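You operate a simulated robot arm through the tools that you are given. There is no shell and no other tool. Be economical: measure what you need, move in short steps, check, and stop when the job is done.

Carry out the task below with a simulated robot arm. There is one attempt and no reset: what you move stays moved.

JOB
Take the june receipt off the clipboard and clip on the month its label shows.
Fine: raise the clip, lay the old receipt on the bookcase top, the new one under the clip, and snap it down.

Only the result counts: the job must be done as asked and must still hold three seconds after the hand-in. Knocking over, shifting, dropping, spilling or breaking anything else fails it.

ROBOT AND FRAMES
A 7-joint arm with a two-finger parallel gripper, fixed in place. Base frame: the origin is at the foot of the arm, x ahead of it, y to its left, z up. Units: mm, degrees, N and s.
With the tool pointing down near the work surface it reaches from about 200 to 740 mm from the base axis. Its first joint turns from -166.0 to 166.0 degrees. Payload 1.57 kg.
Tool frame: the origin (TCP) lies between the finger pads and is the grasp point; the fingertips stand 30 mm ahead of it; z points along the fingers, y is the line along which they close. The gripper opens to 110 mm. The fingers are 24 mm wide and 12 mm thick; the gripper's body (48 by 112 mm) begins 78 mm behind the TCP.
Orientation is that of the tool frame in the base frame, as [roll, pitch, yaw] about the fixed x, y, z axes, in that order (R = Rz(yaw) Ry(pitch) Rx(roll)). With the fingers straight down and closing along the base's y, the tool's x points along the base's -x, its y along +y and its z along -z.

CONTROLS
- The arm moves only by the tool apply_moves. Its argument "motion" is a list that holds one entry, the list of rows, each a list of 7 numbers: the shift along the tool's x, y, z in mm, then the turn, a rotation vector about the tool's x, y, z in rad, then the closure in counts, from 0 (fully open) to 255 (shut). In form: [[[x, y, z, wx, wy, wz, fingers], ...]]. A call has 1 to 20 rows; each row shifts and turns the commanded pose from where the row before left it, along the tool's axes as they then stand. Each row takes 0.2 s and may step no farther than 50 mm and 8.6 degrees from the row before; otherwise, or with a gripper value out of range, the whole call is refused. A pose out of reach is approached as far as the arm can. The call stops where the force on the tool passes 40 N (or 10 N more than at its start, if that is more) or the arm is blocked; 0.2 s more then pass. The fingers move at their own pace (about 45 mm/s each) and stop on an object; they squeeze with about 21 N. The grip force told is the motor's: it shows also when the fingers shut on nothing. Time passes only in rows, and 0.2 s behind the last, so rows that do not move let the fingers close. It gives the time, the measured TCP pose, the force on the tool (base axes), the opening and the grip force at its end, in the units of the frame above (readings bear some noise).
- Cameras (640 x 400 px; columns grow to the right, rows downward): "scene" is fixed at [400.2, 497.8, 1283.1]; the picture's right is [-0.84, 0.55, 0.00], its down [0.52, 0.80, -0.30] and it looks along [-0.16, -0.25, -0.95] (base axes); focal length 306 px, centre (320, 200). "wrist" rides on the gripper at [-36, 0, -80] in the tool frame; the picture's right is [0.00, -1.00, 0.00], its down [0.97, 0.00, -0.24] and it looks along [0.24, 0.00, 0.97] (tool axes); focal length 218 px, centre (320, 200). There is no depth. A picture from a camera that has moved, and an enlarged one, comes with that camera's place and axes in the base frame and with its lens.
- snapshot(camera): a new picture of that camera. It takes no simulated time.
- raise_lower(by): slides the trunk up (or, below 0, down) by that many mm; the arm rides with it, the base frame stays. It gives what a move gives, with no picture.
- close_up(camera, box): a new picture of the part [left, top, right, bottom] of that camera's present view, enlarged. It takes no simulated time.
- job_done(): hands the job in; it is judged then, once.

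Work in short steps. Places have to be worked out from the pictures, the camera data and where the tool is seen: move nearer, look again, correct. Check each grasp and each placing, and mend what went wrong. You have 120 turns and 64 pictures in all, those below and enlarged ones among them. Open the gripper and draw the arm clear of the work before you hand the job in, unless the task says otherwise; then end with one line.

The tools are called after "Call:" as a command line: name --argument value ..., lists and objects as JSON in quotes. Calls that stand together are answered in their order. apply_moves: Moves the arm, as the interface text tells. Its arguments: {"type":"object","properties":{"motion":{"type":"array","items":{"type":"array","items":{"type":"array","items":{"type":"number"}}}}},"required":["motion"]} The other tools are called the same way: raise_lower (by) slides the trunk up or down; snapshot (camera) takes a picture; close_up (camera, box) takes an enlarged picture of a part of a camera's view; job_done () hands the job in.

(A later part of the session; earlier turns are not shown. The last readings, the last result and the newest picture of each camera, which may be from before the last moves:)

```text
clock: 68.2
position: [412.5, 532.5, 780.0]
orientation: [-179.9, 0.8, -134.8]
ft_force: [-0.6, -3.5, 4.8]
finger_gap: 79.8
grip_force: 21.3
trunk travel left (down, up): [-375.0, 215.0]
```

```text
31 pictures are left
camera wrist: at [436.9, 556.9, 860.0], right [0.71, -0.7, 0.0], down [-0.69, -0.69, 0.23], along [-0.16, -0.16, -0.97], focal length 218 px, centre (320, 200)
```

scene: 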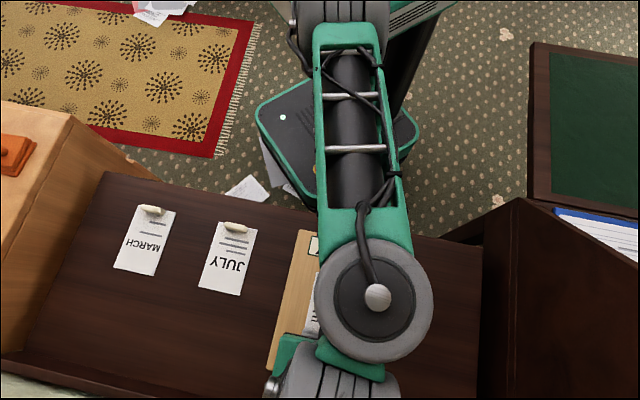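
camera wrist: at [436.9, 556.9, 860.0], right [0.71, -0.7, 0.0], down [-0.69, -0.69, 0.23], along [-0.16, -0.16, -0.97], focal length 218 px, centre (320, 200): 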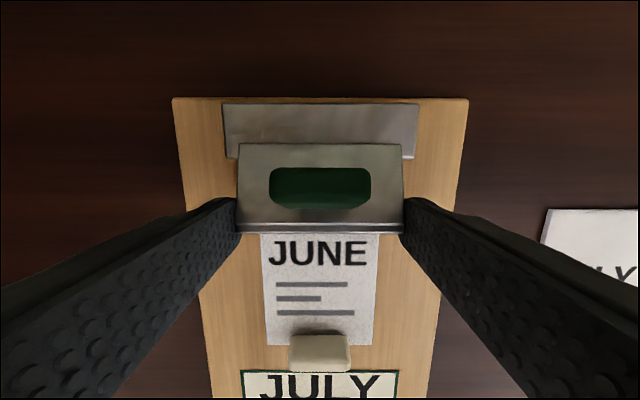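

Halfway back: the rear edge's middle is at about (457,577), and it was at (460,593). Three more steps.

Call:
apply_moves --motion '[[[-4.4, 3.0, 0, 0, 0, 0, 255], [-4.4, 3.0, 0, 0, 0, 0, 255], [-4.4, 3.0, 0, 0, 0, 0, 255], [0, 0, 0, 0, 0, 0, 255]]]'

Call:
snapshot --camera "wrist"

```text
clock: 69.2
position: [415.1, 548.7, 780.3]
orientation: [-179.9, 0.8, -134.8]
ft_force: [-0.2, -4.3, 4.4]
finger_gap: 79.9
grip_force: 20.9
trunk travel left (down, up): [-375.0, 215.0]
```

```text
30 pictures are left
camera wrist: at [439.3, 572.7, 859.9], right [0.71, -0.7, 0.0], down [-0.69, -0.69, 0.23], along [-0.16, -0.16, -0.97], focal length 218 px, centre (320, 200)
```

wrist: 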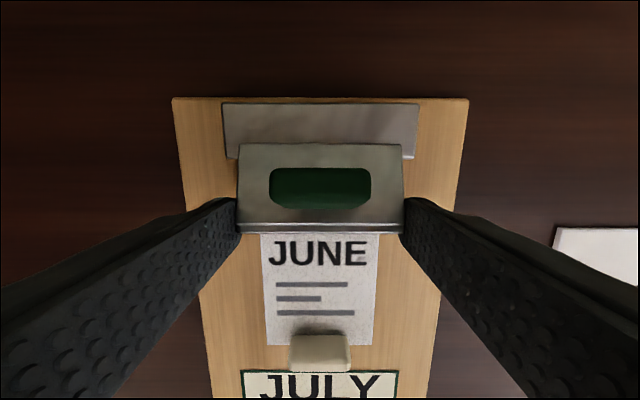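

The board is back where it was, with the jaw about 20° open. I release it to see whether it stays.

Call:
apply_moves --motion '[[[0, 0, 0, 0, 0, 0, 40], [0, 0, 0, 0, 0, 0, 30], [0, 0, 0, 0, 0, 0, 30]]]'

Call:
snapshot --camera "wrist"

```text
clock: 70.0
position: [414.4, 548.9, 780.2]
orientation: [-180.0, 0.8, -134.7]
ft_force: [0.3, -0.3, 0.2]
finger_gap: 97.0
grip_force: 0.0
trunk travel left (down, up): [-375.0, 215.0]
```

```text
29 pictures are left
camera wrist: at [439.3, 573.2, 859.5], right [0.71, -0.7, 0.0], down [-0.69, -0.69, 0.23], along [-0.16, -0.16, -0.97], focal length 218 px, centre (320, 200)
```

wrist: 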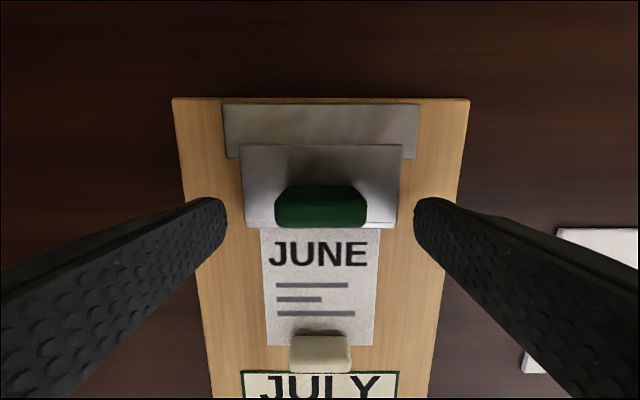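

The jaw springs shut when it is only partly open, so it must go further over. Plan: grip the lip pre-tilted at a slightly higher trunk, rotate to vertical, then loosen the squeeze so the jaw can pivot between the pads while I follow the arc.

Call:
raise_lower --by 50

Call:
apply_moves --motion '[[[4, 0, 0, 0, -0.1, 0, 30], [4, 0, 0, 0, -0.1, 0, 30], [0, 0, 0, 0, -0.1, 0, 30], [0, 0, 0, 0, 0, 0, 30]]]'

```text
clock: 70.9
position: [415.2, 548.0, 828.9]
orientation: [-180.0, 0.9, -134.8]
ft_force: [-0.1, 0.5, 0.2]
finger_gap: 97.1
grip_force: 0.0
trunk travel left (down, up): [-425.0, 165.0]
```

```text
clock: 71.9
position: [410.0, 541.1, 830.0]
orientation: [-179.9, 18.0, -134.8]
ft_force: [0.8, -0.1, -0.6]
finger_gap: 97.1
grip_force: 0.1
trunk travel left (down, up): [-425.0, 165.0]
```

Trunk at −50 with 18° tilt is reachable. I descend on the lip sides and close.

Call:
apply_moves --motion '[[[6, 0, 24, 0, 0, 0, 30], [6, 0, 21, 0, 0, 0, 30], [4, 0, 14, 0, 0, 0, 30], [0, 0, 0, 0, 0, 0, 30], [0, 0, 0, 0, 0, 0, 120], [0, 0, 0, 0, 0, 0, 255], [0, 0, 0, 0, 0, 0, 255]]]'

```text
clock: 73.5
position: [411.1, 543.9, 767.5]
orientation: [-180.0, 18.0, -134.8]
ft_force: [2.3, -1.0, 0.1]
finger_gap: 80.0
grip_force: 21.0
trunk travel left (down, up): [-425.0, 165.0]
```

Gripped again at 80 mm. I rotate 18° about the hinge to bring the tool upright.

Call:
apply_moves --motion '[[[-2.45, 0, -2.86, 0, 0.0785, 0, 255], [-2.45, 0, -2.86, 0, 0.0785, 0, 255], [-2.45, 0, -2.86, 0, 0.0785, 0, 255], [-2.45, 0, -2.86, 0, 0.0785, 0, 255], [0, 0, 0, 0, 0, 0, 74], [0, 0, 0, 0, 0, 0, 74]]]'

Call:
snapshot --camera "wrist"

```text
clock: 74.9
position: [417.8, 549.6, 781.3]
orientation: [-180.0, 0.0, -134.7]
ft_force: [-0.6, 0.3, 0.3]
finger_gap: 79.7
grip_force: 21.0
trunk travel left (down, up): [-425.0, 165.0]
```

```text
28 pictures are left
camera wrist: at [441.8, 576.1, 860.6], right [0.71, -0.7, 0.0], down [-0.68, -0.69, 0.24], along [-0.17, -0.17, -0.97], focal length 218 px, centre (320, 200)
```

wrist: 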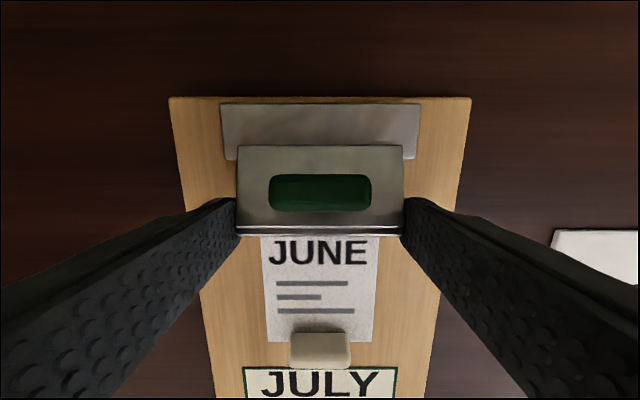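

The jaw is open 18° and the tool upright. I ease the squeeze to about 7 N and follow the arc without turning the tool.

Call:
apply_moves --motion '[[[0, 0, 0, 0, 0, 0, 71], [-0.7, 0, -2.9, 0, 0, 0, 71], [-0.8, 0, -2.8, 0, 0, 0, 71], [-0.9, 0, -2.8, 0, 0, 0, 71], [-1.1, 0, -2.7, 0, 0, 0, 71], [0, 0, 0, 0, 0, 0, 71]]]'

Call:
snapshot --camera "wrist"

```text
clock: 76.3
position: [420.1, 553.3, 792.0]
orientation: [180.0, 0.0, -134.7]
ft_force: [-0.2, 0.6, -0.1]
finger_gap: 79.5
grip_force: 0.1
trunk travel left (down, up): [-425.0, 165.0]
```

```text
27 pictures are left
camera wrist: at [444.6, 578.6, 871.6], right [0.71, -0.7, 0.0], down [-0.68, -0.69, 0.24], along [-0.17, -0.17, -0.97], focal length 218 px, centre (320, 200)
```

wrist: 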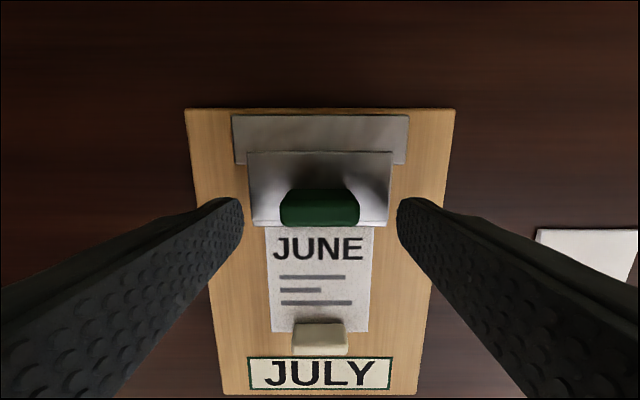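

It slipped and shut: too light. A full squeeze on only a small corner patch of the lip should hold yet still pivot. I reposition so that just the front upper corner of the lip is between the pads.

Call:
apply_moves --motion '[[[0, 0, 0, 0, 0, 0, 30], [8, 0, 0, 0, 0, 0, 30], [8, 0, 8, 0, 0, 0, 30], [0, 0, 8, 0, 0, 0, 30], [0, 0, 0, 0, 0, 0, 30]]]'

Call:
close_up --camera "wrist" --box '[180, 90, 460, 270]'

```text
clock: 77.5
position: [409.0, 542.2, 776.9]
orientation: [179.9, 0.0, -134.6]
ft_force: [-0.2, 1.0, -0.2]
finger_gap: 97.0
grip_force: 0.2
trunk travel left (down, up): [-425.0, 165.0]
```

```text
2.22 times, centred on (320, 180) of wrist
camera zoom: at [433.8, 567.5, 855.7], right [0.71, -0.7, 0.0], down [-0.68, -0.69, 0.24], along [-0.17, -0.17, -0.97], focal length 485 px, centre (320, 244)
```

zoom: 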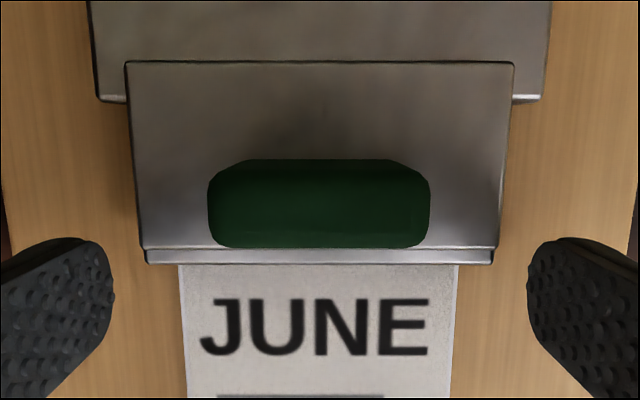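

The overlap is about 5 mm, as wanted. I close fully and pull along the arc in small steps, tool upright.

Call:
apply_moves --motion '[[[0, 0, 0, 0, 0, 0, 120], [0, 0, 0, 0, 0, 0, 255], [0, 0, 0, 0, 0, 0, 255], [-0.2, 0, -3, 0, 0, 0, 255], [-0.4, 0, -3, 0, 0, 0, 255], [-0.7, 0, -3, 0, 0, 0, 255], [0, 0, 0, 0, 0, 0, 255]]]'

Call:
close_up --camera "wrist" --box '[180, 90, 460, 270]'

```text
clock: 79.1
position: [407.8, 542.5, 784.3]
orientation: [-180.0, 0.0, -134.8]
ft_force: [-0.9, -0.9, -4.5]
finger_gap: 79.6
grip_force: 21.2
trunk travel left (down, up): [-425.0, 165.0]
```

```text
2.22 times, centred on (320, 180) of wrist
camera zoom: at [434.3, 568.2, 864.5], right [0.71, -0.7, 0.0], down [-0.68, -0.69, 0.24], along [-0.17, -0.17, -0.97], focal length 485 px, centre (320, 244)
```

zoom: 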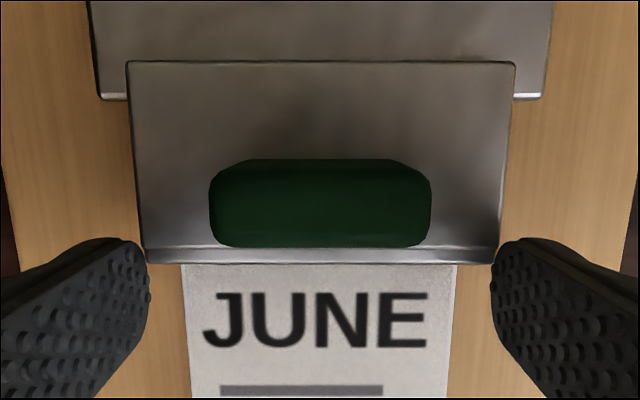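

The board lifts again, so the hinge has a real closing torque; it must be turned by rotating the grip. I will use a wider rotation range: start strongly tilted at a low trunk, then raise the trunk in small steps while compensating. First I lower the board, release and back off.

Call:
apply_moves --motion '[[[0.4, 0, 3, 0, 0, 0, 255], [0.4, 0, 3, 0, 0, 0, 255], [0.3, 0, 2, 0, 0, 0, 255], [0, 0, 0, 0, 0, 0, 30], [0, 0, 0, 0, 0, 0, 30], [0, 0, -40, 0, 0, 0, 30], [0, 0, -45, 0, -0.1, 0, 30], [0, 0, -45, 0, -0.1, 0, 30], [0, 0, 0, 0, -0.1, 0, 30], [0, 0, 0, 0, 0, 0, 30]]]'

Call:
raise_lower --by -90

Call:
apply_moves --motion '[[[0, 0, -40, 0, -0.06, 0, 30], [0, 0, -40, 0, -0.06, 0, 30], [0, 0, -40, 0, -0.06, 0, 30], [0, 0, 0, 0, 0, 0, 30]]]'

Call:
raise_lower --by -110

Call:
apply_moves --motion '[[[0, 0, -40, 0, -0.06, 0, 30], [0, 0, -40, 0, -0.06, 0, 30], [0, 0, -40, 0, -0.06, 0, 30], [0, 0, 0, 0, -0.06, 0, 30], [0, 0, 0, 0, 0, 0, 30]]]'

Call:
raise_lower --by -110

```text
clock: 81.3
position: [405.5, 538.3, 906.0]
orientation: [179.9, 17.2, -134.7]
ft_force: [-0.3, -0.2, 0.0]
finger_gap: 97.1
grip_force: 0.1
trunk travel left (down, up): [-425.0, 165.0]
```

```text
clock: 82.6
position: [405.3, 539.2, 816.4]
orientation: [180.0, 17.2, -134.8]
ft_force: [0.2, 1.2, 0.6]
finger_gap: 96.9
grip_force: 0.1
trunk travel left (down, up): [-335.0, 255.0]
```

```text
clock: 83.6
position: [376.0, 507.9, 928.9]
orientation: [-180.0, 27.5, -134.8]
ft_force: [0.2, 0.0, -0.3]
finger_gap: 96.9
grip_force: 0.0
trunk travel left (down, up): [-335.0, 255.0]
```

```text
clock: 85.0
position: [376.7, 508.2, 818.9]
orientation: [180.0, 27.5, -134.9]
ft_force: [-0.2, 1.1, -0.4]
finger_gap: 96.8
grip_force: 0.1
trunk travel left (down, up): [-225.0, 365.0]
```

```text
clock: 86.2
position: [332.9, 464.8, 923.0]
orientation: [180.0, 41.3, -134.7]
ft_force: [0.5, 0.2, 0.2]
finger_gap: 97.0
grip_force: 0.2
trunk travel left (down, up): [-225.0, 365.0]
```

```text
clock: 87.6
position: [333.3, 464.6, 812.5]
orientation: [-180.0, 41.4, -134.8]
ft_force: [-0.7, 0.1, -0.3]
finger_gap: 97.2
grip_force: 0.0
trunk travel left (down, up): [-115.0, 475.0]
```

Reach is fine here. I tilt to about 52° and move over the lip.

Call:
apply_moves --motion '[[[0, 0, 0, 0, -0.095, 0, 30], [0, 0, 0, 0, -0.095, 0, 30], [-19.7, 0, 25.2, 0, 0, 0, 30], [-19.7, 0, 25.2, 0, 0, 0, 30], [-19.7, 0, 25.2, 0, 0, 0, 30], [0, 0, 0, 0, 0, 0, 30]]]'

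Call:
snapshot --camera "wrist"

```text
clock: 89.0
position: [400.9, 532.9, 812.0]
orientation: [-180.0, 52.1, -134.8]
ft_force: [-0.1, -1.1, -0.4]
finger_gap: 96.9
grip_force: 0.1
trunk travel left (down, up): [-115.0, 475.0]
```

```text
24 pictures are left
camera wrist: at [372.1, 503.7, 888.9], right [0.71, -0.7, 0.0], down [-0.55, -0.56, -0.62], along [0.44, 0.44, -0.79], focal length 218 px, centre (320, 200)
```

wrist: 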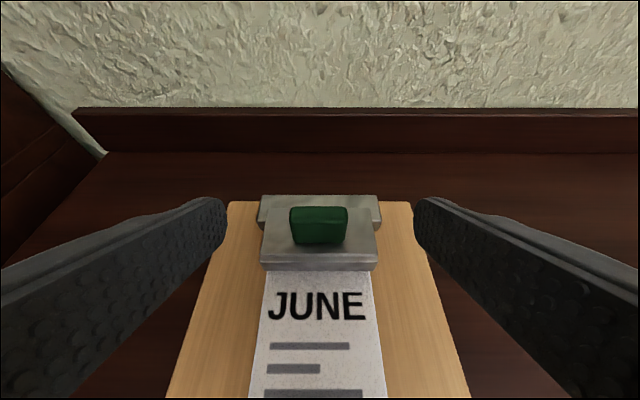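

Still well within reach, so I tilt further to about 62° and descend around the lip, then close.

Call:
apply_moves --motion '[[[0, 0, 0, 0, -0.087, 0, 30], [0, 0, 0, 0, -0.087, 0, 30], [18, 0, 9, 0, 0, 0, 30], [18, 0, 9, 0, 0, 0, 30], [0, 0, 0, 0, 0, 0, 30]]]'

Call:
snapshot --camera "wrist"

```text
clock: 90.2
position: [400.7, 531.7, 772.7]
orientation: [179.9, 62.1, -134.7]
ft_force: [-0.2, 0.2, -0.4]
finger_gap: 96.9
grip_force: 0.0
trunk travel left (down, up): [-115.0, 475.0]
```

```text
23 pictures are left
camera wrist: at [361.6, 493.8, 840.3], right [0.71, -0.7, 0.0], down [-0.47, -0.47, -0.75], along [0.52, 0.53, -0.67], focal length 218 px, centre (320, 200)
```

wrist: 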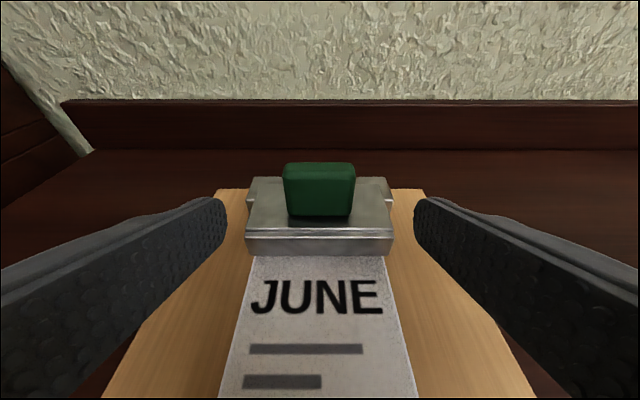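

Nearly there. I go 14 mm lower and close on the lip's sides.

Call:
apply_moves --motion '[[[6.5, 0, 3, 0, 0, 0, 30], [6, 0, 3, 0, 0, 0, 30], [0, 0, 0, 0, 0, 0, 30], [0, 0, 0, 0, 0, 0, 120], [0, 0, 0, 0, 0, 0, 255], [0, 0, 0, 0, 0, 0, 255]]]'

Call:
snapshot --camera "wrist"

```text
clock: 91.6
position: [398.6, 531.0, 758.5]
orientation: [180.0, 62.2, -134.8]
ft_force: [-1.3, -1.0, 0.5]
finger_gap: 80.4
grip_force: 21.0
trunk travel left (down, up): [-115.0, 475.0]
```

```text
22 pictures are left
camera wrist: at [360.7, 493.6, 826.4], right [0.71, -0.7, 0.0], down [-0.47, -0.47, -0.75], along [0.52, 0.53, -0.67], focal length 218 px, centre (320, 200)
```

wrist: 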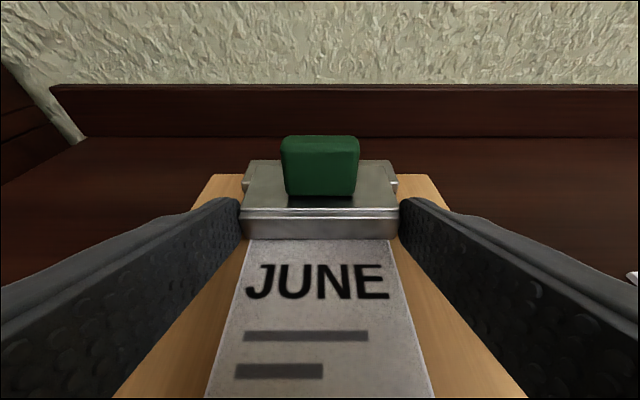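

Gripped. I rotate 20° about the hinge and check that the TCP follows the expected arc (expected z about 779).

Call:
apply_moves --motion '[[[-5.2, 0, -1.81, 0, 0.0873, 0, 255], [-5.2, 0, -1.81, 0, 0.0873, 0, 255], [-5.2, 0, -1.81, 0, 0.0873, 0, 255], [-5.2, 0, -1.81, 0, 0.0873, 0, 255], [0, 0, 0, 0, 0, 0, 255]]]'

Call:
snapshot --camera "wrist"

```text
clock: 92.8
position: [403.4, 535.6, 777.7]
orientation: [-180.0, 42.0, -134.7]
ft_force: [-0.7, -0.4, 0.0]
finger_gap: 79.8
grip_force: 20.9
trunk travel left (down, up): [-115.0, 475.0]
```

```text
21 pictures are left
camera wrist: at [384.1, 517.5, 861.4], right [0.71, -0.7, 0.0], down [-0.62, -0.63, -0.47], along [0.33, 0.33, -0.88], focal length 218 px, centre (320, 200)
```

wrist: 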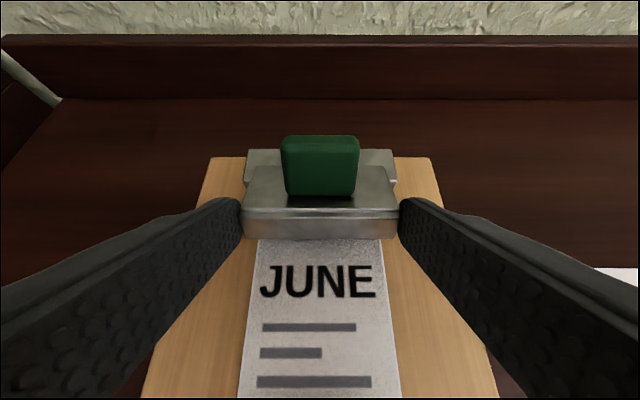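

The jaw follows nicely at 20°. Now I raise the trunk while compensating with the arm; the board end lifts only slightly in each step. First one test step.

Call:
raise_lower --by 15

Call:
apply_moves --motion '[[[5, 0, 5.6, 0, 0, 0, 255], [5, 0, 5.6, 0, 0, 0, 255]]]'

```text
clock: 93.4
position: [404.6, 536.7, 794.5]
orientation: [-179.9, 42.1, -134.7]
ft_force: [0.3, 1.7, -4.4]
finger_gap: 80.1
grip_force: 21.2
trunk travel left (down, up): [-130.0, 460.0]
```

```text
clock: 94.0
position: [404.7, 535.6, 779.9]
orientation: [179.9, 42.1, -134.8]
ft_force: [1.3, 0.9, -3.5]
finger_gap: 80.0
grip_force: 20.9
trunk travel left (down, up): [-130.0, 460.0]
```

That works with small forces. I repeat in 20 mm steps.

Call:
raise_lower --by 20

Call:
apply_moves --motion '[[[7.2, 0, 8, 0, 0, 0, 255], [7.2, 0, 8, 0, 0, 0, 255], [0, 0, 0, 0, 0, 0, 255]]]'

Call:
raise_lower --by 20

Call:
apply_moves --motion '[[[6.7, 0, 7.45, 0, 0, 0, 255], [6.7, 0, 7.45, 0, 0, 0, 255], [0, 0, 0, 0, 0, 0, 255]]]'

Call:
raise_lower --by 20

Call:
apply_moves --motion '[[[6.7, 0, 7.45, 0, 0, 0, 255], [6.7, 0, 7.45, 0, 0, 0, 255], [0, 0, 0, 0, 0, 0, 255]]]'

Call:
raise_lower --by 20

Call:
apply_moves --motion '[[[6.7, 0, 7.45, 0, 0, 0, 255], [6.7, 0, 7.45, 0, 0, 0, 255], [0, 0, 0, 0, 0, 0, 255]]]'

```text
clock: 94.7
position: [403.9, 536.6, 798.3]
orientation: [180.0, 42.1, -134.8]
ft_force: [1.0, -0.4, -4.3]
finger_gap: 79.8
grip_force: 21.1
trunk travel left (down, up): [-150.0, 440.0]
```

```text
clock: 95.5
position: [402.4, 536.6, 777.0]
orientation: [179.9, 42.2, -134.8]
ft_force: [-0.2, 0.0, -2.4]
finger_gap: 79.8
grip_force: 20.9
trunk travel left (down, up): [-150.0, 440.0]
```

```text
clock: 96.2
position: [403.5, 536.8, 797.4]
orientation: [179.9, 42.1, -134.8]
ft_force: [0.3, 0.1, -3.7]
finger_gap: 80.0
grip_force: 20.9
trunk travel left (down, up): [-170.0, 420.0]
```

```text
clock: 97.0
position: [404.8, 535.9, 777.4]
orientation: [-179.9, 41.9, -134.7]
ft_force: [1.2, 1.1, -3.9]
finger_gap: 79.8
grip_force: 21.2
trunk travel left (down, up): [-170.0, 420.0]
```

```text
clock: 97.6
position: [403.9, 536.3, 798.0]
orientation: [-180.0, 42.1, -134.7]
ft_force: [0.4, 0.7, -3.7]
finger_gap: 80.2
grip_force: 20.9
trunk travel left (down, up): [-190.0, 400.0]
```

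```text
clock: 98.4
position: [404.3, 536.0, 778.4]
orientation: [-180.0, 42.0, -134.7]
ft_force: [-0.1, -0.4, -5.1]
finger_gap: 79.8
grip_force: 21.1
trunk travel left (down, up): [-190.0, 400.0]
```

```text
clock: 99.1
position: [404.9, 536.8, 798.2]
orientation: [180.0, 42.0, -134.8]
ft_force: [1.0, 0.7, -4.0]
finger_gap: 79.7
grip_force: 20.6
trunk travel left (down, up): [-210.0, 380.0]
```

```text
clock: 99.9
position: [404.4, 537.3, 777.4]
orientation: [-179.9, 42.1, -134.8]
ft_force: [0.8, -1.0, -4.3]
finger_gap: 80.1
grip_force: 21.4
trunk travel left (down, up): [-210.0, 380.0]
```

The TCP is back at its place, but about 4 N of weight still hangs on the tool. I look at the state.

Call:
snapshot --camera "wrist"

```text
20 pictures are left
camera wrist: at [384.7, 518.2, 860.2], right [0.71, -0.7, 0.0], down [-0.62, -0.63, -0.47], along [0.33, 0.34, -0.88], focal length 218 px, centre (320, 200)
```

wrist: 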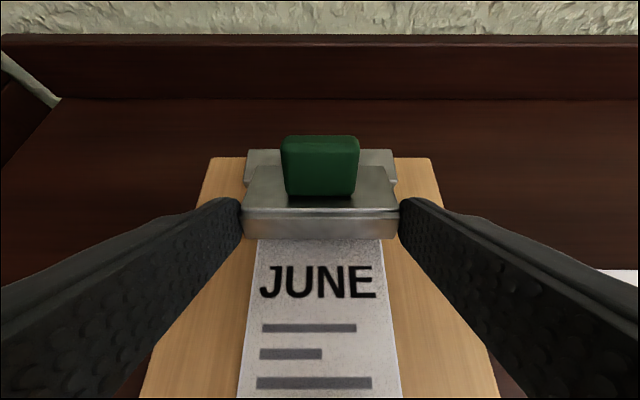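

The picture is the same as before, so the grip is holding. I rotate 10° further.

Call:
apply_moves --motion '[[[-5.2, 0, -1.81, 0, 0.0873, 0, 255], [-5.2, 0, -1.81, 0, 0.0873, 0, 255], [0, 0, 0, 0, 0, 0, 255]]]'

Call:
raise_lower --by 20

```text
clock: 100.7
position: [409.6, 541.2, 788.9]
orientation: [179.9, 32.0, -134.8]
ft_force: [0.8, 0.2, -3.9]
finger_gap: 79.8
grip_force: 21.4
trunk travel left (down, up): [-210.0, 380.0]
```

```text
clock: 101.4
position: [409.8, 542.0, 808.8]
orientation: [-180.0, 32.1, -134.7]
ft_force: [0.4, 0.6, -4.0]
finger_gap: 79.6
grip_force: 21.1
trunk travel left (down, up): [-230.0, 360.0]
```

On the arc at 30°. I continue raising the trunk with compensation.

Call:
apply_moves --motion '[[[5.3, 0, 8.5, 0, 0, 0, 255], [5.3, 0, 8.5, 0, 0, 0, 255], [0, 0, 0, 0, 0, 0, 255]]]'

Call:
raise_lower --by 25

Call:
apply_moves --motion '[[[6.6, 0, 10.6, 0, 0, 0, 255], [6.6, 0, 10.6, 0, 0, 0, 255], [0, 0, 0, 0, 0, 0, 255]]]'

Call:
raise_lower --by 25

Call:
apply_moves --motion '[[[6.6, 0, 10.6, 0, 0, 0, 255], [6.6, 0, 10.6, 0, 0, 0, 255], [0, 0, 0, 0, 0, 0, 255]]]'

Call:
apply_moves --motion '[[[-5.2, 0, -1.81, 0, 0.0873, 0, 255], [-5.2, 0, -1.81, 0, 0.0873, 0, 255], [0, 0, 0, 0, 0, 0, 255]]]'

Call:
snapshot --camera "wrist"

```text
clock: 102.2
position: [409.2, 541.7, 787.5]
orientation: [180.0, 32.0, -134.7]
ft_force: [1.3, 1.1, -3.4]
finger_gap: 80.0
grip_force: 21.8
trunk travel left (down, up): [-230.0, 360.0]
```

```text
clock: 102.9
position: [409.4, 541.2, 812.1]
orientation: [-179.9, 32.1, -134.8]
ft_force: [0.7, 1.3, -4.0]
finger_gap: 80.0
grip_force: 21.0
trunk travel left (down, up): [-255.0, 335.0]
```

```text
clock: 103.7
position: [408.6, 542.2, 786.3]
orientation: [-179.9, 32.0, -134.7]
ft_force: [0.9, -0.9, -4.6]
finger_gap: 79.8
grip_force: 20.7
trunk travel left (down, up): [-255.0, 335.0]
```

```text
clock: 104.4
position: [408.6, 541.5, 812.6]
orientation: [180.0, 32.1, -134.8]
ft_force: [1.0, 1.3, -3.8]
finger_gap: 79.7
grip_force: 21.2
trunk travel left (down, up): [-280.0, 310.0]
```

```text
clock: 105.2
position: [407.8, 540.2, 787.6]
orientation: [179.9, 32.1, -134.7]
ft_force: [-0.1, -1.3, -4.2]
finger_gap: 79.9
grip_force: 21.0
trunk travel left (down, up): [-280.0, 310.0]
```

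```text
clock: 106.0
position: [413.8, 546.0, 797.1]
orientation: [-180.0, 22.0, -134.7]
ft_force: [-0.1, 0.4, -4.7]
finger_gap: 79.7
grip_force: 21.5
trunk travel left (down, up): [-280.0, 310.0]
```

```text
19 pictures are left
camera wrist: at [415.3, 549.0, 883.4], right [0.71, -0.7, 0.0], down [-0.7, -0.7, -0.14], along [0.1, 0.1, -0.99], focal length 218 px, centre (320, 200)
```

wrist: 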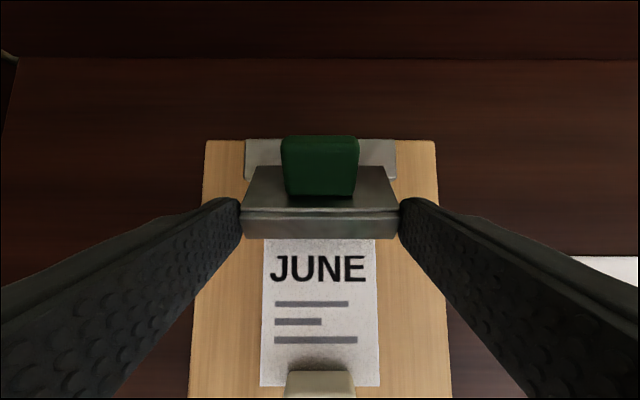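

40° open and on track. I raise the trunk 75 mm more with compensation, then rotate on.

Call:
raise_lower --by 25

Call:
apply_moves --motion '[[[4.7, 0, 11.6, 0, 0, 0, 255], [4.7, 0, 11.6, 0, 0, 0, 255], [0, 0, 0, 0, 0, 0, 255]]]'

Call:
raise_lower --by 25

Call:
apply_moves --motion '[[[4.7, 0, 11.6, 0, 0, 0, 255], [4.7, 0, 11.6, 0, 0, 0, 255], [0, 0, 0, 0, 0, 0, 255]]]'

Call:
raise_lower --by 25

Call:
apply_moves --motion '[[[4.7, 0, 11.6, 0, 0, 0, 255], [4.7, 0, 11.6, 0, 0, 0, 255], [0, 0, 0, 0, 0, 0, 255]]]'

Call:
apply_moves --motion '[[[-5.2, 0, -1.81, 0, 0.0873, 0, 255], [-5.2, 0, -1.81, 0, 0.0873, 0, 255], [0, 0, 0, 0, 0, 0, 255]]]'

```text
clock: 106.7
position: [413.6, 546.6, 821.4]
orientation: [-180.0, 22.1, -134.8]
ft_force: [-0.1, 2.1, -3.8]
finger_gap: 80.2
grip_force: 21.0
trunk travel left (down, up): [-305.0, 285.0]
```

```text
clock: 107.5
position: [412.5, 544.6, 794.2]
orientation: [180.0, 22.0, -134.7]
ft_force: [0.8, -0.1, -4.8]
finger_gap: 79.8
grip_force: 21.0
trunk travel left (down, up): [-305.0, 285.0]
```

```text
clock: 108.2
position: [414.0, 546.6, 820.3]
orientation: [180.0, 22.2, -134.7]
ft_force: [-0.1, 0.9, -4.2]
finger_gap: 79.9
grip_force: 21.2
trunk travel left (down, up): [-330.0, 260.0]
```

```text
clock: 109.0
position: [412.9, 546.4, 794.8]
orientation: [180.0, 22.0, -134.7]
ft_force: [-0.5, 0.0, -4.1]
finger_gap: 80.0
grip_force: 20.8
trunk travel left (down, up): [-330.0, 260.0]
```

```text
clock: 109.7
position: [413.4, 546.1, 820.5]
orientation: [-179.9, 22.1, -134.7]
ft_force: [0.1, 0.6, -4.1]
finger_gap: 80.2
grip_force: 21.1
trunk travel left (down, up): [-355.0, 235.0]
```

```text
clock: 110.5
position: [412.2, 544.7, 793.9]
orientation: [180.0, 22.0, -134.8]
ft_force: [0.2, -0.9, -4.3]
finger_gap: 79.8
grip_force: 21.0
trunk travel left (down, up): [-355.0, 235.0]
```

```text
clock: 111.3
position: [419.2, 551.7, 802.8]
orientation: [-179.9, 12.0, -134.7]
ft_force: [0.5, 1.0, -4.2]
finger_gap: 79.8
grip_force: 20.4
trunk travel left (down, up): [-355.0, 235.0]
```

50° reached. I continue the same way towards 60°.

Call:
raise_lower --by 25

Call:
apply_moves --motion '[[[2.6, 0, 12.2, 0, 0, 0, 255], [2.6, 0, 12.2, 0, 0, 0, 255], [0, 0, 0, 0, 0, 0, 255]]]'

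Call:
raise_lower --by 25

Call:
apply_moves --motion '[[[2.6, 0, 12.2, 0, 0, 0, 255], [2.6, 0, 12.2, 0, 0, 0, 255], [0, 0, 0, 0, 0, 0, 255]]]'

Call:
raise_lower --by 25

Call:
apply_moves --motion '[[[2.6, 0, 12.2, 0, 0, 0, 255], [2.6, 0, 12.2, 0, 0, 0, 255], [0, 0, 0, 0, 0, 0, 255]]]'

Call:
apply_moves --motion '[[[-5.2, 0, -1.81, 0, 0.0873, 0, 255], [-5.2, 0, -1.81, 0, 0.0873, 0, 255], [0, 0, 0, 0, 0, 0, 255]]]'

Call:
snapshot --camera "wrist"

```text
clock: 112.0
position: [417.5, 552.2, 826.9]
orientation: [-180.0, 12.1, -134.6]
ft_force: [0.4, 0.4, -4.8]
finger_gap: 80.1
grip_force: 20.9
trunk travel left (down, up): [-380.0, 210.0]
```

```text
clock: 112.8
position: [418.4, 551.9, 801.2]
orientation: [180.0, 12.0, -134.7]
ft_force: [0.4, -1.4, -3.9]
finger_gap: 79.7
grip_force: 20.9
trunk travel left (down, up): [-380.0, 210.0]
```

```text
clock: 113.5
position: [419.2, 552.6, 826.8]
orientation: [-179.9, 12.1, -134.8]
ft_force: [0.2, 0.6, -4.9]
finger_gap: 79.8
grip_force: 21.3
trunk travel left (down, up): [-405.0, 185.0]
```

```text
clock: 114.3
position: [417.3, 552.7, 802.3]
orientation: [-180.0, 11.9, -134.7]
ft_force: [-0.7, 0.4, -5.6]
finger_gap: 79.8
grip_force: 20.6
trunk travel left (down, up): [-405.0, 185.0]
```

```text
clock: 115.0
position: [418.6, 552.4, 826.7]
orientation: [180.0, 12.1, -134.9]
ft_force: [0.0, 1.2, -3.6]
finger_gap: 79.7
grip_force: 21.2
trunk travel left (down, up): [-430.0, 160.0]
```

```text
clock: 115.8
position: [419.5, 551.6, 801.8]
orientation: [-179.9, 11.9, -134.7]
ft_force: [-0.6, -1.4, -4.3]
finger_gap: 79.9
grip_force: 20.7
trunk travel left (down, up): [-430.0, 160.0]
```

```text
clock: 116.7
position: [425.9, 559.5, 807.5]
orientation: [179.9, 2.1, -134.8]
ft_force: [1.1, 0.6, -4.2]
finger_gap: 79.6
grip_force: 21.4
trunk travel left (down, up): [-430.0, 160.0]
```

```text
18 pictures are left
camera wrist: at [447.9, 582.9, 887.9], right [0.71, -0.7, 0.0], down [-0.69, -0.69, 0.21], along [-0.15, -0.15, -0.98], focal length 218 px, centre (320, 200)
```

wrist: 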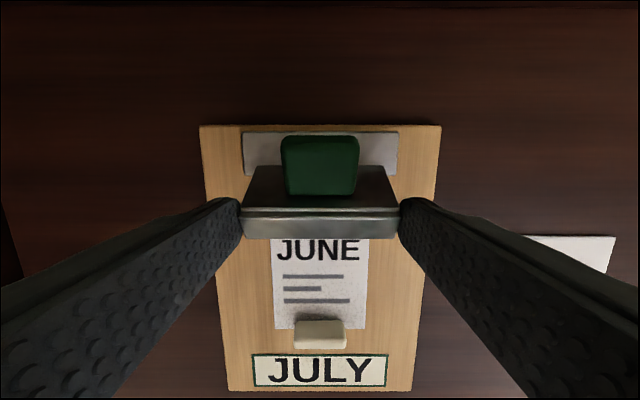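

60° open. I raise the trunk another 100 mm in steps to gain reach for 10–15° more.

Call:
raise_lower --by 25

Call:
apply_moves --motion '[[[0.4, 0, 12.5, 0, 0, 0, 255], [0.4, 0, 12.5, 0, 0, 0, 255], [0, 0, 0, 0, 0, 0, 255]]]'

Call:
raise_lower --by 25

Call:
apply_moves --motion '[[[0.4, 0, 12.5, 0, 0, 0, 255], [0.4, 0, 12.5, 0, 0, 0, 255], [0, 0, 0, 0, 0, 0, 255]]]'

Call:
raise_lower --by 25

Call:
apply_moves --motion '[[[0.4, 0, 12.5, 0, 0, 0, 255], [0.4, 0, 12.5, 0, 0, 0, 255], [0, 0, 0, 0, 0, 0, 255]]]'

Call:
raise_lower --by 25

Call:
apply_moves --motion '[[[0.4, 0, 12.5, 0, 0, 0, 255], [0.4, 0, 12.5, 0, 0, 0, 255], [0, 0, 0, 0, 0, 0, 255]]]'

Call:
apply_moves --motion '[[[-2.6, 0, -0.9, 0, 0.0436, 0, 255], [-2.6, 0, -0.9, 0, 0.0436, 0, 255], [0, 0, 0, 0, 0, 0, 255]]]'

```text
clock: 117.4
position: [424.3, 559.4, 833.0]
orientation: [180.0, 2.1, -134.7]
ft_force: [0.9, 1.0, -3.9]
finger_gap: 80.0
grip_force: 20.7
trunk travel left (down, up): [-455.0, 135.0]
```

```text
clock: 118.2
position: [425.6, 559.6, 807.5]
orientation: [180.0, 2.0, -134.7]
ft_force: [-0.1, 0.6, -4.0]
finger_gap: 79.9
grip_force: 21.4
trunk travel left (down, up): [-455.0, 135.0]
```

```text
clock: 118.9
position: [424.7, 558.6, 832.6]
orientation: [180.0, 2.1, -134.7]
ft_force: [0.1, 0.5, -4.0]
finger_gap: 79.8
grip_force: 20.9
trunk travel left (down, up): [-480.0, 110.0]
```

```text
clock: 119.7
position: [426.6, 559.3, 809.0]
orientation: [-180.0, 2.1, -134.7]
ft_force: [1.6, -0.5, -4.5]
finger_gap: 79.8
grip_force: 21.0
trunk travel left (down, up): [-480.0, 110.0]
```

```text
clock: 120.4
position: [426.0, 559.9, 833.2]
orientation: [180.0, 2.1, -134.8]
ft_force: [1.0, 1.3, -4.0]
finger_gap: 80.1
grip_force: 20.8
trunk travel left (down, up): [-505.0, 85.0]
```

```text
clock: 121.2
position: [424.7, 559.2, 806.9]
orientation: [180.0, 2.0, -134.7]
ft_force: [-0.6, -0.4, -3.2]
finger_gap: 79.8
grip_force: 21.0
trunk travel left (down, up): [-505.0, 85.0]
```

```text
clock: 121.9
position: [425.5, 560.1, 832.6]
orientation: [-179.9, 2.2, -134.8]
ft_force: [0.3, 1.1, -4.5]
finger_gap: 80.0
grip_force: 20.6
trunk travel left (down, up): [-530.0, 60.0]
```

```text
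clock: 122.7
position: [424.4, 559.5, 807.7]
orientation: [-180.0, 2.1, -134.7]
ft_force: [-0.6, 0.3, -4.3]
finger_gap: 80.1
grip_force: 21.2
trunk travel left (down, up): [-530.0, 60.0]
```

```text
clock: 123.5
position: [428.9, 563.2, 809.2]
orientation: [-180.0, -3.0, -134.7]
ft_force: [-0.7, -0.7, -4.2]
finger_gap: 79.9
grip_force: 20.9
trunk travel left (down, up): [-530.0, 60.0]
```

65°. I take small single steps now, checking reach each time.

Call:
apply_moves --motion '[[[-2.6, 0, -0.9, 0, 0.0436, 0, 255], [0, 0, 0, 0, 0, 0, 255]]]'

Call:
apply_moves --motion '[[[-2.6, 0, -0.9, 0, 0.0436, 0, 255], [0, 0, 0, 0, 0, 0, 255]]]'

```text
clock: 124.1
position: [427.2, 551.8, 811.5]
orientation: [180.0, -5.4, -134.7]
ft_force: [0.1, 1.4, -4.1]
finger_gap: 79.7
grip_force: 20.9
out of reach, approached as far as the arm can: row 1
trunk travel left (down, up): [-530.0, 60.0]
```

```text
clock: 124.7
position: [424.7, 537.4, 813.7]
orientation: [-179.8, -8.1, -134.6]
ft_force: [0.8, 0.5, -7.3]
finger_gap: 79.9
grip_force: 20.8
out of reach, approached as far as the arm can: row 1
trunk travel left (down, up): [-530.0, 60.0]
```

The arm ran out of reach again and pulled the board inward about 27 mm. The jaw is at about 70°, so I set the board down flat and release to see whether it stays open.

Call:
apply_moves --motion '[[[0, 0, 3, 0, 0, 0, 255], [0, 0, 0, 0, 0, 0, 255], [0, 0, 0, 0, 0, 0, 40], [0, 0, 0, 0, 0, 0, 30], [0, 0, 0, 0, 0, 0, 30]]]'

Call:
snapshot --camera "wrist"

```text
clock: 125.9
position: [424.5, 537.9, 813.0]
orientation: [-180.0, -7.8, -134.7]
ft_force: [-0.7, -0.5, -0.4]
finger_gap: 97.0
grip_force: 0.1
trunk travel left (down, up): [-530.0, 60.0]
```

```text
17 pictures are left
camera wrist: at [456.8, 571.0, 885.7], right [0.71, -0.7, 0.0], down [-0.65, -0.66, 0.37], along [-0.26, -0.26, -0.93], focal length 218 px, centre (320, 200)
```

wrist: 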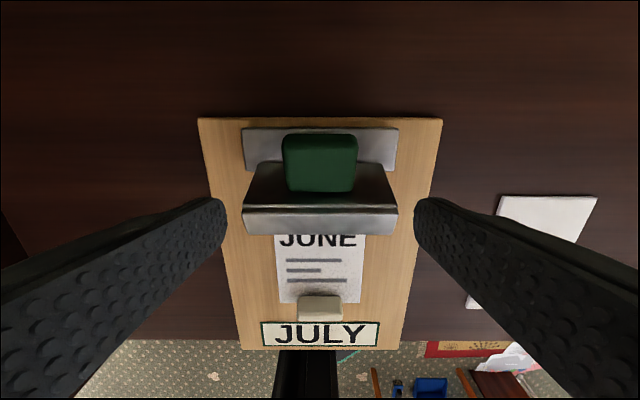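

Excellent: the clip stays open at about 70°. I leave the shifted board for now (it is flat and stable) and move up to turn the gripper for taking JUNE off.

Call:
apply_moves --motion '[[[0, 0, -40, 0, 0, 0, 30], [0, 0, -40, 0, 0, 0, 30], [10, 0, -40, 0, -0.068, 0, 30], [20, 0, -30, 0, -0.068, 0, 30], [30, 0, 0, 0, 0, 0, 30], [30, 0, 0, 0, 0, 0, 30], [0, 0, 0, 0, 0, 0, 30]]]'

Call:
raise_lower --by -55

Call:
apply_moves --motion '[[[0, 0, 0, 0, 0, 0.1309, 30], [0, 0, 0, 0, 0, 0.1309, 30], [0, 0, 0, 0, 0, 0.1309, 30], [0, 0, 0, 0, 0, 0.1309, 30], [0, 0, 0, 0, 0, 0.1309, 30], [0, 0, 0, 0, 0, 0.1309, 60], [0, 0, 0, 0, 0, 0.1309, 100], [0, 0, 0, 0, 0, 0.1309, 130], [0, 0, 0, 0, 0, 0.1309, 150], [0, 0, 0, 0, 0, 0.1309, 150], [0, 0, 0, 0, 0, 0.1309, 150], [0, 0, 0, 0, 0, 0.1309, 150], [0, 0, 0, 0, 0, 0, 150]]]'

Call:
snapshot --camera "wrist"

```text
clock: 127.5
position: [370.6, 472.3, 961.8]
orientation: [-180.0, -0.1, -134.7]
ft_force: [0.1, 1.1, -0.1]
finger_gap: 96.9
grip_force: 0.1
out of reach, approached as far as the arm can: row 1, 2
trunk travel left (down, up): [-530.0, 60.0]
```

```text
clock: 128.4
position: [370.5, 473.0, 907.1]
orientation: [180.0, -0.1, -134.7]
ft_force: [0.4, -0.1, 0.1]
finger_gap: 97.4
grip_force: 0.1
trunk travel left (down, up): [-475.0, 115.0]
```

```text
clock: 131.2
position: [371.4, 472.6, 907.9]
orientation: [-179.9, 0.0, 135.2]
ft_force: [-0.3, 0.7, -0.1]
finger_gap: 45.3
grip_force: 0.1
trunk travel left (down, up): [-475.0, 115.0]
```

```text
16 pictures are left
camera wrist: at [396.1, 448.5, 986.5], right [-0.7, -0.71, 0.0], down [-0.69, 0.68, 0.24], along [-0.17, 0.17, -0.97], focal length 218 px, centre (320, 200)
```

wrist: 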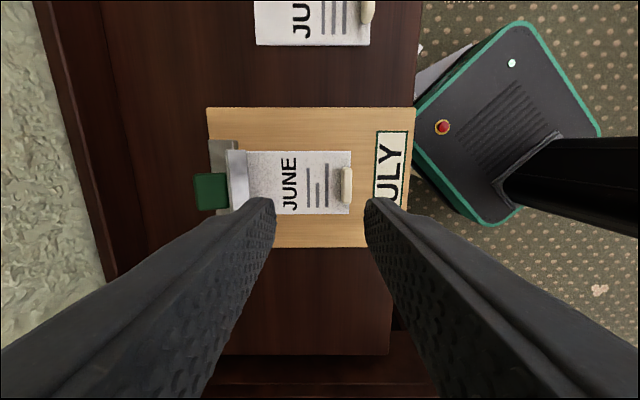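

The tab is at about (344,458). I move over it and descend to about z 790 for a check.

Call:
apply_moves --motion '[[[9, -30, 0, 0, 0, 0, 150], [0, 0, 45, 0, 0, 0, 150], [0, 0, 45, 0, 0, 0, 150], [0, 0, 25, 0, 0, 0, 150], [0, 0, 0, 0, 0, 0, 150]]]'

Call:
snapshot --camera "wrist"

```text
clock: 132.4
position: [345.3, 457.7, 793.9]
orientation: [-179.9, 0.1, 135.3]
ft_force: [-0.1, 0.7, -0.4]
finger_gap: 45.6
grip_force: 0.1
trunk travel left (down, up): [-475.0, 115.0]
```

```text
15 pictures are left
camera wrist: at [370.5, 432.5, 872.7], right [-0.7, -0.71, 0.0], down [-0.69, 0.68, 0.24], along [-0.17, 0.17, -0.97], focal length 218 px, centre (320, 200)
```

wrist: 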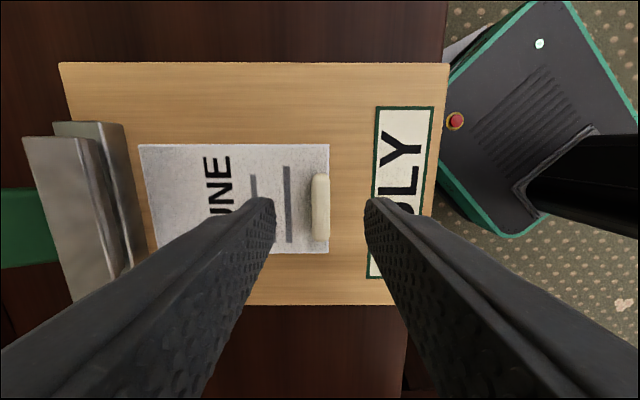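

The tab is centred between the fingers. I descend 28 mm and grip it.

Call:
apply_moves --motion '[[[0, 0, 14, 0, 0, 0, 150], [0, 0, 8, 0, 0, 0, 150], [0, 0, 6, 0, 0, 0, 150], [0, 0, 0, 0, 0, 0, 200], [0, 0, 0, 0, 0, 0, 255], [0, 0, 0, 0, 0, 0, 255]]]'

```text
clock: 133.8
position: [344.6, 458.7, 765.0]
orientation: [-179.8, 0.0, 135.3]
ft_force: [1.4, -1.0, 1.4]
finger_gap: 10.0
grip_force: 19.4
trunk travel left (down, up): [-475.0, 115.0]
```

Gripped (10 mm). I lift slightly, slide it out from under the open clip towards the robot, then raise it.

Call:
apply_moves --motion '[[[0, 0, -8, 0, 0, 0, 255], [0, -20, 0, 0, 0, 0, 255], [0, -20, 0, 0, 0, 0, 255], [0, -20, -5, 0, 0, 0, 255], [0, 0, -30, 0, 0, 0, 255], [0, 0, -30, 0, 0, 0, 255], [0, 0, 0, 0, 0, 0, 255]]]'

Call:
snapshot --camera "wrist"

```text
clock: 135.4
position: [301.2, 414.4, 839.7]
orientation: [-180.0, 0.0, 135.4]
ft_force: [-0.2, -0.4, -0.4]
finger_gap: 9.9
grip_force: 20.5
trunk travel left (down, up): [-475.0, 115.0]
```

```text
14 pictures are left
camera wrist: at [325.8, 389.5, 918.4], right [-0.7, -0.71, 0.0], down [-0.69, 0.68, 0.24], along [-0.17, 0.17, -0.97], focal length 218 px, centre (320, 200)
```

wrist: 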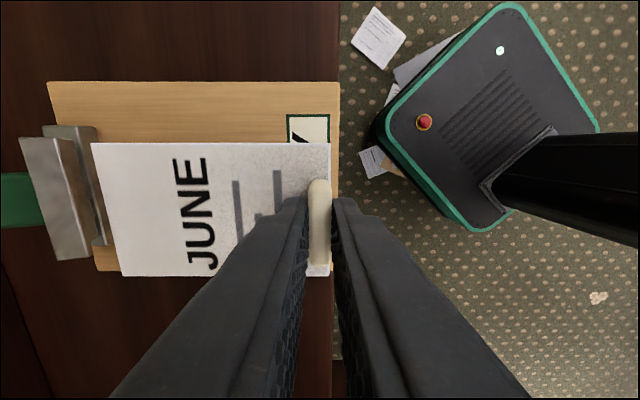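

JUNE is held level. I carry it to the free area on the cabinet side of the board and lower it to just above the surface.

Call:
apply_moves --motion '[[[44.3, 0, 0, 0, 0, 0, 255], [44.3, 0, 0, 0, 0, 0, 255], [44.3, 0, 0, 0, 0, 0, 255], [44.3, 0, 0, 0, 0, 0, 255], [0, 34, 0, 0, 0, 0, 255], [0, 34, 0, 0, 0, 0, 255], [0, 34, 0, 0, 0, 0, 255], [0, 0, 35, 0, 0, 0, 255], [0, 0, 20, 0, 0, 0, 255], [0, 0, 0, 0, 0, 0, 255]]]'

Call:
snapshot --camera "wrist"

```text
clock: 137.7
position: [247.8, 613.0, 783.3]
orientation: [-179.8, 0.1, 135.3]
ft_force: [0.2, 0.1, -0.3]
finger_gap: 10.2
grip_force: 21.2
trunk travel left (down, up): [-475.0, 115.0]
```

```text
13 pictures are left
camera wrist: at [273.8, 587.4, 862.9], right [-0.7, -0.71, 0.0], down [-0.69, 0.68, 0.24], along [-0.17, 0.17, -0.97], focal length 218 px, centre (320, 200)
```

wrist: 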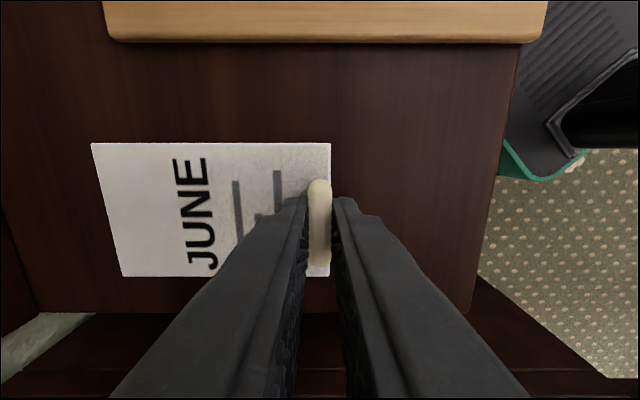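

The spot is clear. I lower until the receipt touches the surface.

Call:
apply_moves --motion '[[[0, 0, 15, 0, 0, 0, 255], [0, 0, 6, 0, 0, 0, 255], [0, 0, 0, 0, 0, 0, 255]]]'

Call:
apply_moves --motion '[[[0, 0, 2, 0, 0, 0, 255], [0, 0, 0, 0, 0, 0, 255]]]'

Call:
apply_moves --motion '[[[0, 0, 2, 0, 0, 0, 255], [0, 0, 0, 0, 0, 0, 255]]]'

```text
clock: 138.4
position: [248.1, 612.2, 761.2]
orientation: [-179.9, 0.0, 135.4]
ft_force: [-0.1, 0.5, -0.9]
finger_gap: 9.9
grip_force: 20.6
trunk travel left (down, up): [-475.0, 115.0]
```

```text
clock: 139.1
position: [246.9, 612.6, 759.7]
orientation: [-179.9, 0.1, 135.3]
ft_force: [-0.2, -0.4, 0.2]
finger_gap: 9.8
grip_force: 20.7
trunk travel left (down, up): [-475.0, 115.0]
```

```text
clock: 139.7
position: [247.1, 613.1, 757.4]
orientation: [-179.9, 0.0, 135.3]
ft_force: [1.1, -0.7, -0.2]
finger_gap: 9.9
grip_force: 21.3
trunk travel left (down, up): [-475.0, 115.0]
```

No contact yet; I continue in 2 mm steps.

Call:
apply_moves --motion '[[[0, 0, 2, 0, 0, 0, 255], [0, 0, 0, 0, 0, 0, 255]]]'

Call:
apply_moves --motion '[[[0, 0, 1.5, 0, 0, 0, 255], [0, 0, 0, 0, 0, 0, 255]]]'

```text
clock: 140.2
position: [245.7, 612.1, 755.8]
orientation: [-179.9, 0.1, 135.2]
ft_force: [0.1, 0.3, 0.9]
finger_gap: 9.8
grip_force: 21.3
trunk travel left (down, up): [-475.0, 115.0]
```

```text
clock: 140.8
position: [247.2, 611.5, 755.1]
orientation: [-179.9, -0.1, 135.2]
ft_force: [-0.1, -1.5, 8.7]
finger_gap: 9.7
grip_force: 21.3
trunk travel left (down, up): [-475.0, 115.0]
```

Contact. I release JUNE, rise, and go over to the loose JULY receipt.

Call:
apply_moves --motion '[[[0, 0, 0, 0, 0, 0, 200], [0, 0, 0, 0, 0, 0, 150], [0, 0, 0, 0, 0, 0, 150], [0, 0, -30, 0, 0, 0, 150], [0, 0, -40, 0, 0, 0, 150], [0, 0, -40, 0, 0, 0, 150], [-45.4, -7.4, 0, 0, 0, 0, 150], [-45.4, -7.4, 0, 0, 0, 0, 150], [-45.4, -7.4, 0, 0, 0, 0, 150], [-45.4, -7.4, 0, 0, 0, 0, 150], [-45.4, -7.4, 0, 0, 0, 0, 150], [-45.4, -7.4, 0, 0, 0, 0, 150], [-45.4, -7.4, 0, 0, 0, 0, 150], [-45.4, -7.4, 0, 0, 0, 0, 150], [0, 0, 0, 0, 0, 0, 150]]]'

Call:
snapshot --camera "wrist"

```text
clock: 144.1
position: [463.9, 315.9, 865.1]
orientation: [-179.9, 0.0, 135.3]
ft_force: [0.4, -0.3, -0.1]
finger_gap: 45.3
grip_force: 0.0
trunk travel left (down, up): [-475.0, 115.0]
```

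```text
12 pictures are left
camera wrist: at [488.9, 290.5, 944.2], right [-0.7, -0.71, 0.0], down [-0.69, 0.68, 0.24], along [-0.17, 0.17, -0.97], focal length 218 px, centre (320, 200)
```

wrist: 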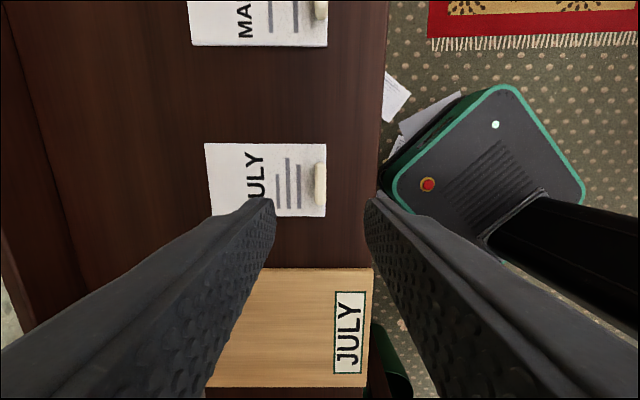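

JULY's tab is centred (about 3 mm off in one axis) and the paper is parallel to the tool. I descend to the same relative height and grip.

Call:
apply_moves --motion '[[[2.7, 0, 40, 0, 0, 0, 150], [0, 0, 40, 0, 0, 0, 150], [0, 0, 15, 0, 0, 0, 150], [0, 0, 8, 0, 0, 0, 150], [0, 0, 5.5, 0, 0, 0, 150], [0, 0, 0, 0, 0, 0, 200], [0, 0, 0, 0, 0, 0, 255], [0, 0, 0, 0, 0, 0, 255]]]'

Call:
snapshot --camera "wrist"

```text
clock: 145.8
position: [461.8, 316.7, 756.3]
orientation: [-180.0, 0.0, 135.3]
ft_force: [1.1, -0.4, 0.3]
finger_gap: 9.9
grip_force: 19.5
trunk travel left (down, up): [-475.0, 115.0]
```

```text
11 pictures are left
camera wrist: at [486.9, 292.1, 835.4], right [-0.7, -0.71, 0.0], down [-0.69, 0.68, 0.24], along [-0.17, 0.17, -0.97], focal length 218 px, centre (320, 200)
```

wrist: 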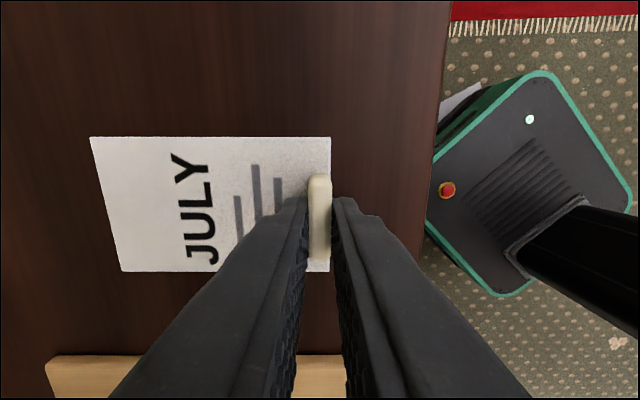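

JULY is held. I lift it, carry it to the robot side of the board and line up in front of the open clip.

Call:
apply_moves --motion '[[[0, 0, -40, 0, 0, 0, 255], [0, 0, -40, 0, 0, 0, 255], [0, -42, 0, 0, 0, 0, 255], [46.5, 0, 0, 0, 0, 0, 255], [46.5, 0, 0, 0, 0, 0, 255], [46.5, 0, 0, 0, 0, 0, 255], [46.5, 0, 0, 0, 0, 0, 255], [0, 0, 35, 0, 0, 0, 255], [0, 0, 25, 0, 0, 0, 255], [0, 0, 0, 0, 0, 0, 255]]]'

Call:
snapshot --camera "wrist"

```text
clock: 148.1
position: [300.2, 417.4, 775.1]
orientation: [-179.9, 0.0, 135.3]
ft_force: [-0.4, -0.1, 0.4]
finger_gap: 9.8
grip_force: 20.7
trunk travel left (down, up): [-475.0, 115.0]
```

```text
10 pictures are left
camera wrist: at [324.6, 392.5, 854.3], right [-0.7, -0.71, 0.0], down [-0.69, 0.68, 0.24], along [-0.17, 0.17, -0.97], focal length 218 px, centre (320, 200)
```

wrist: 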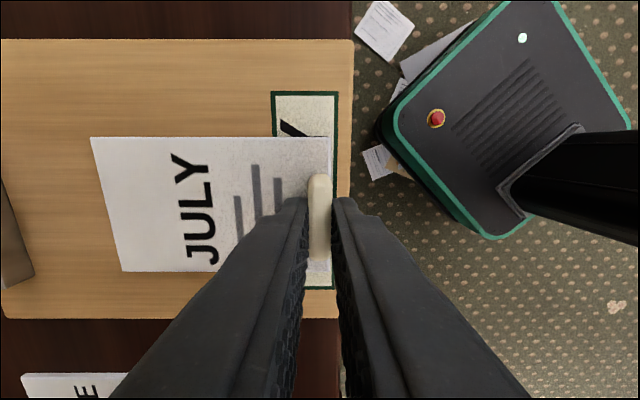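

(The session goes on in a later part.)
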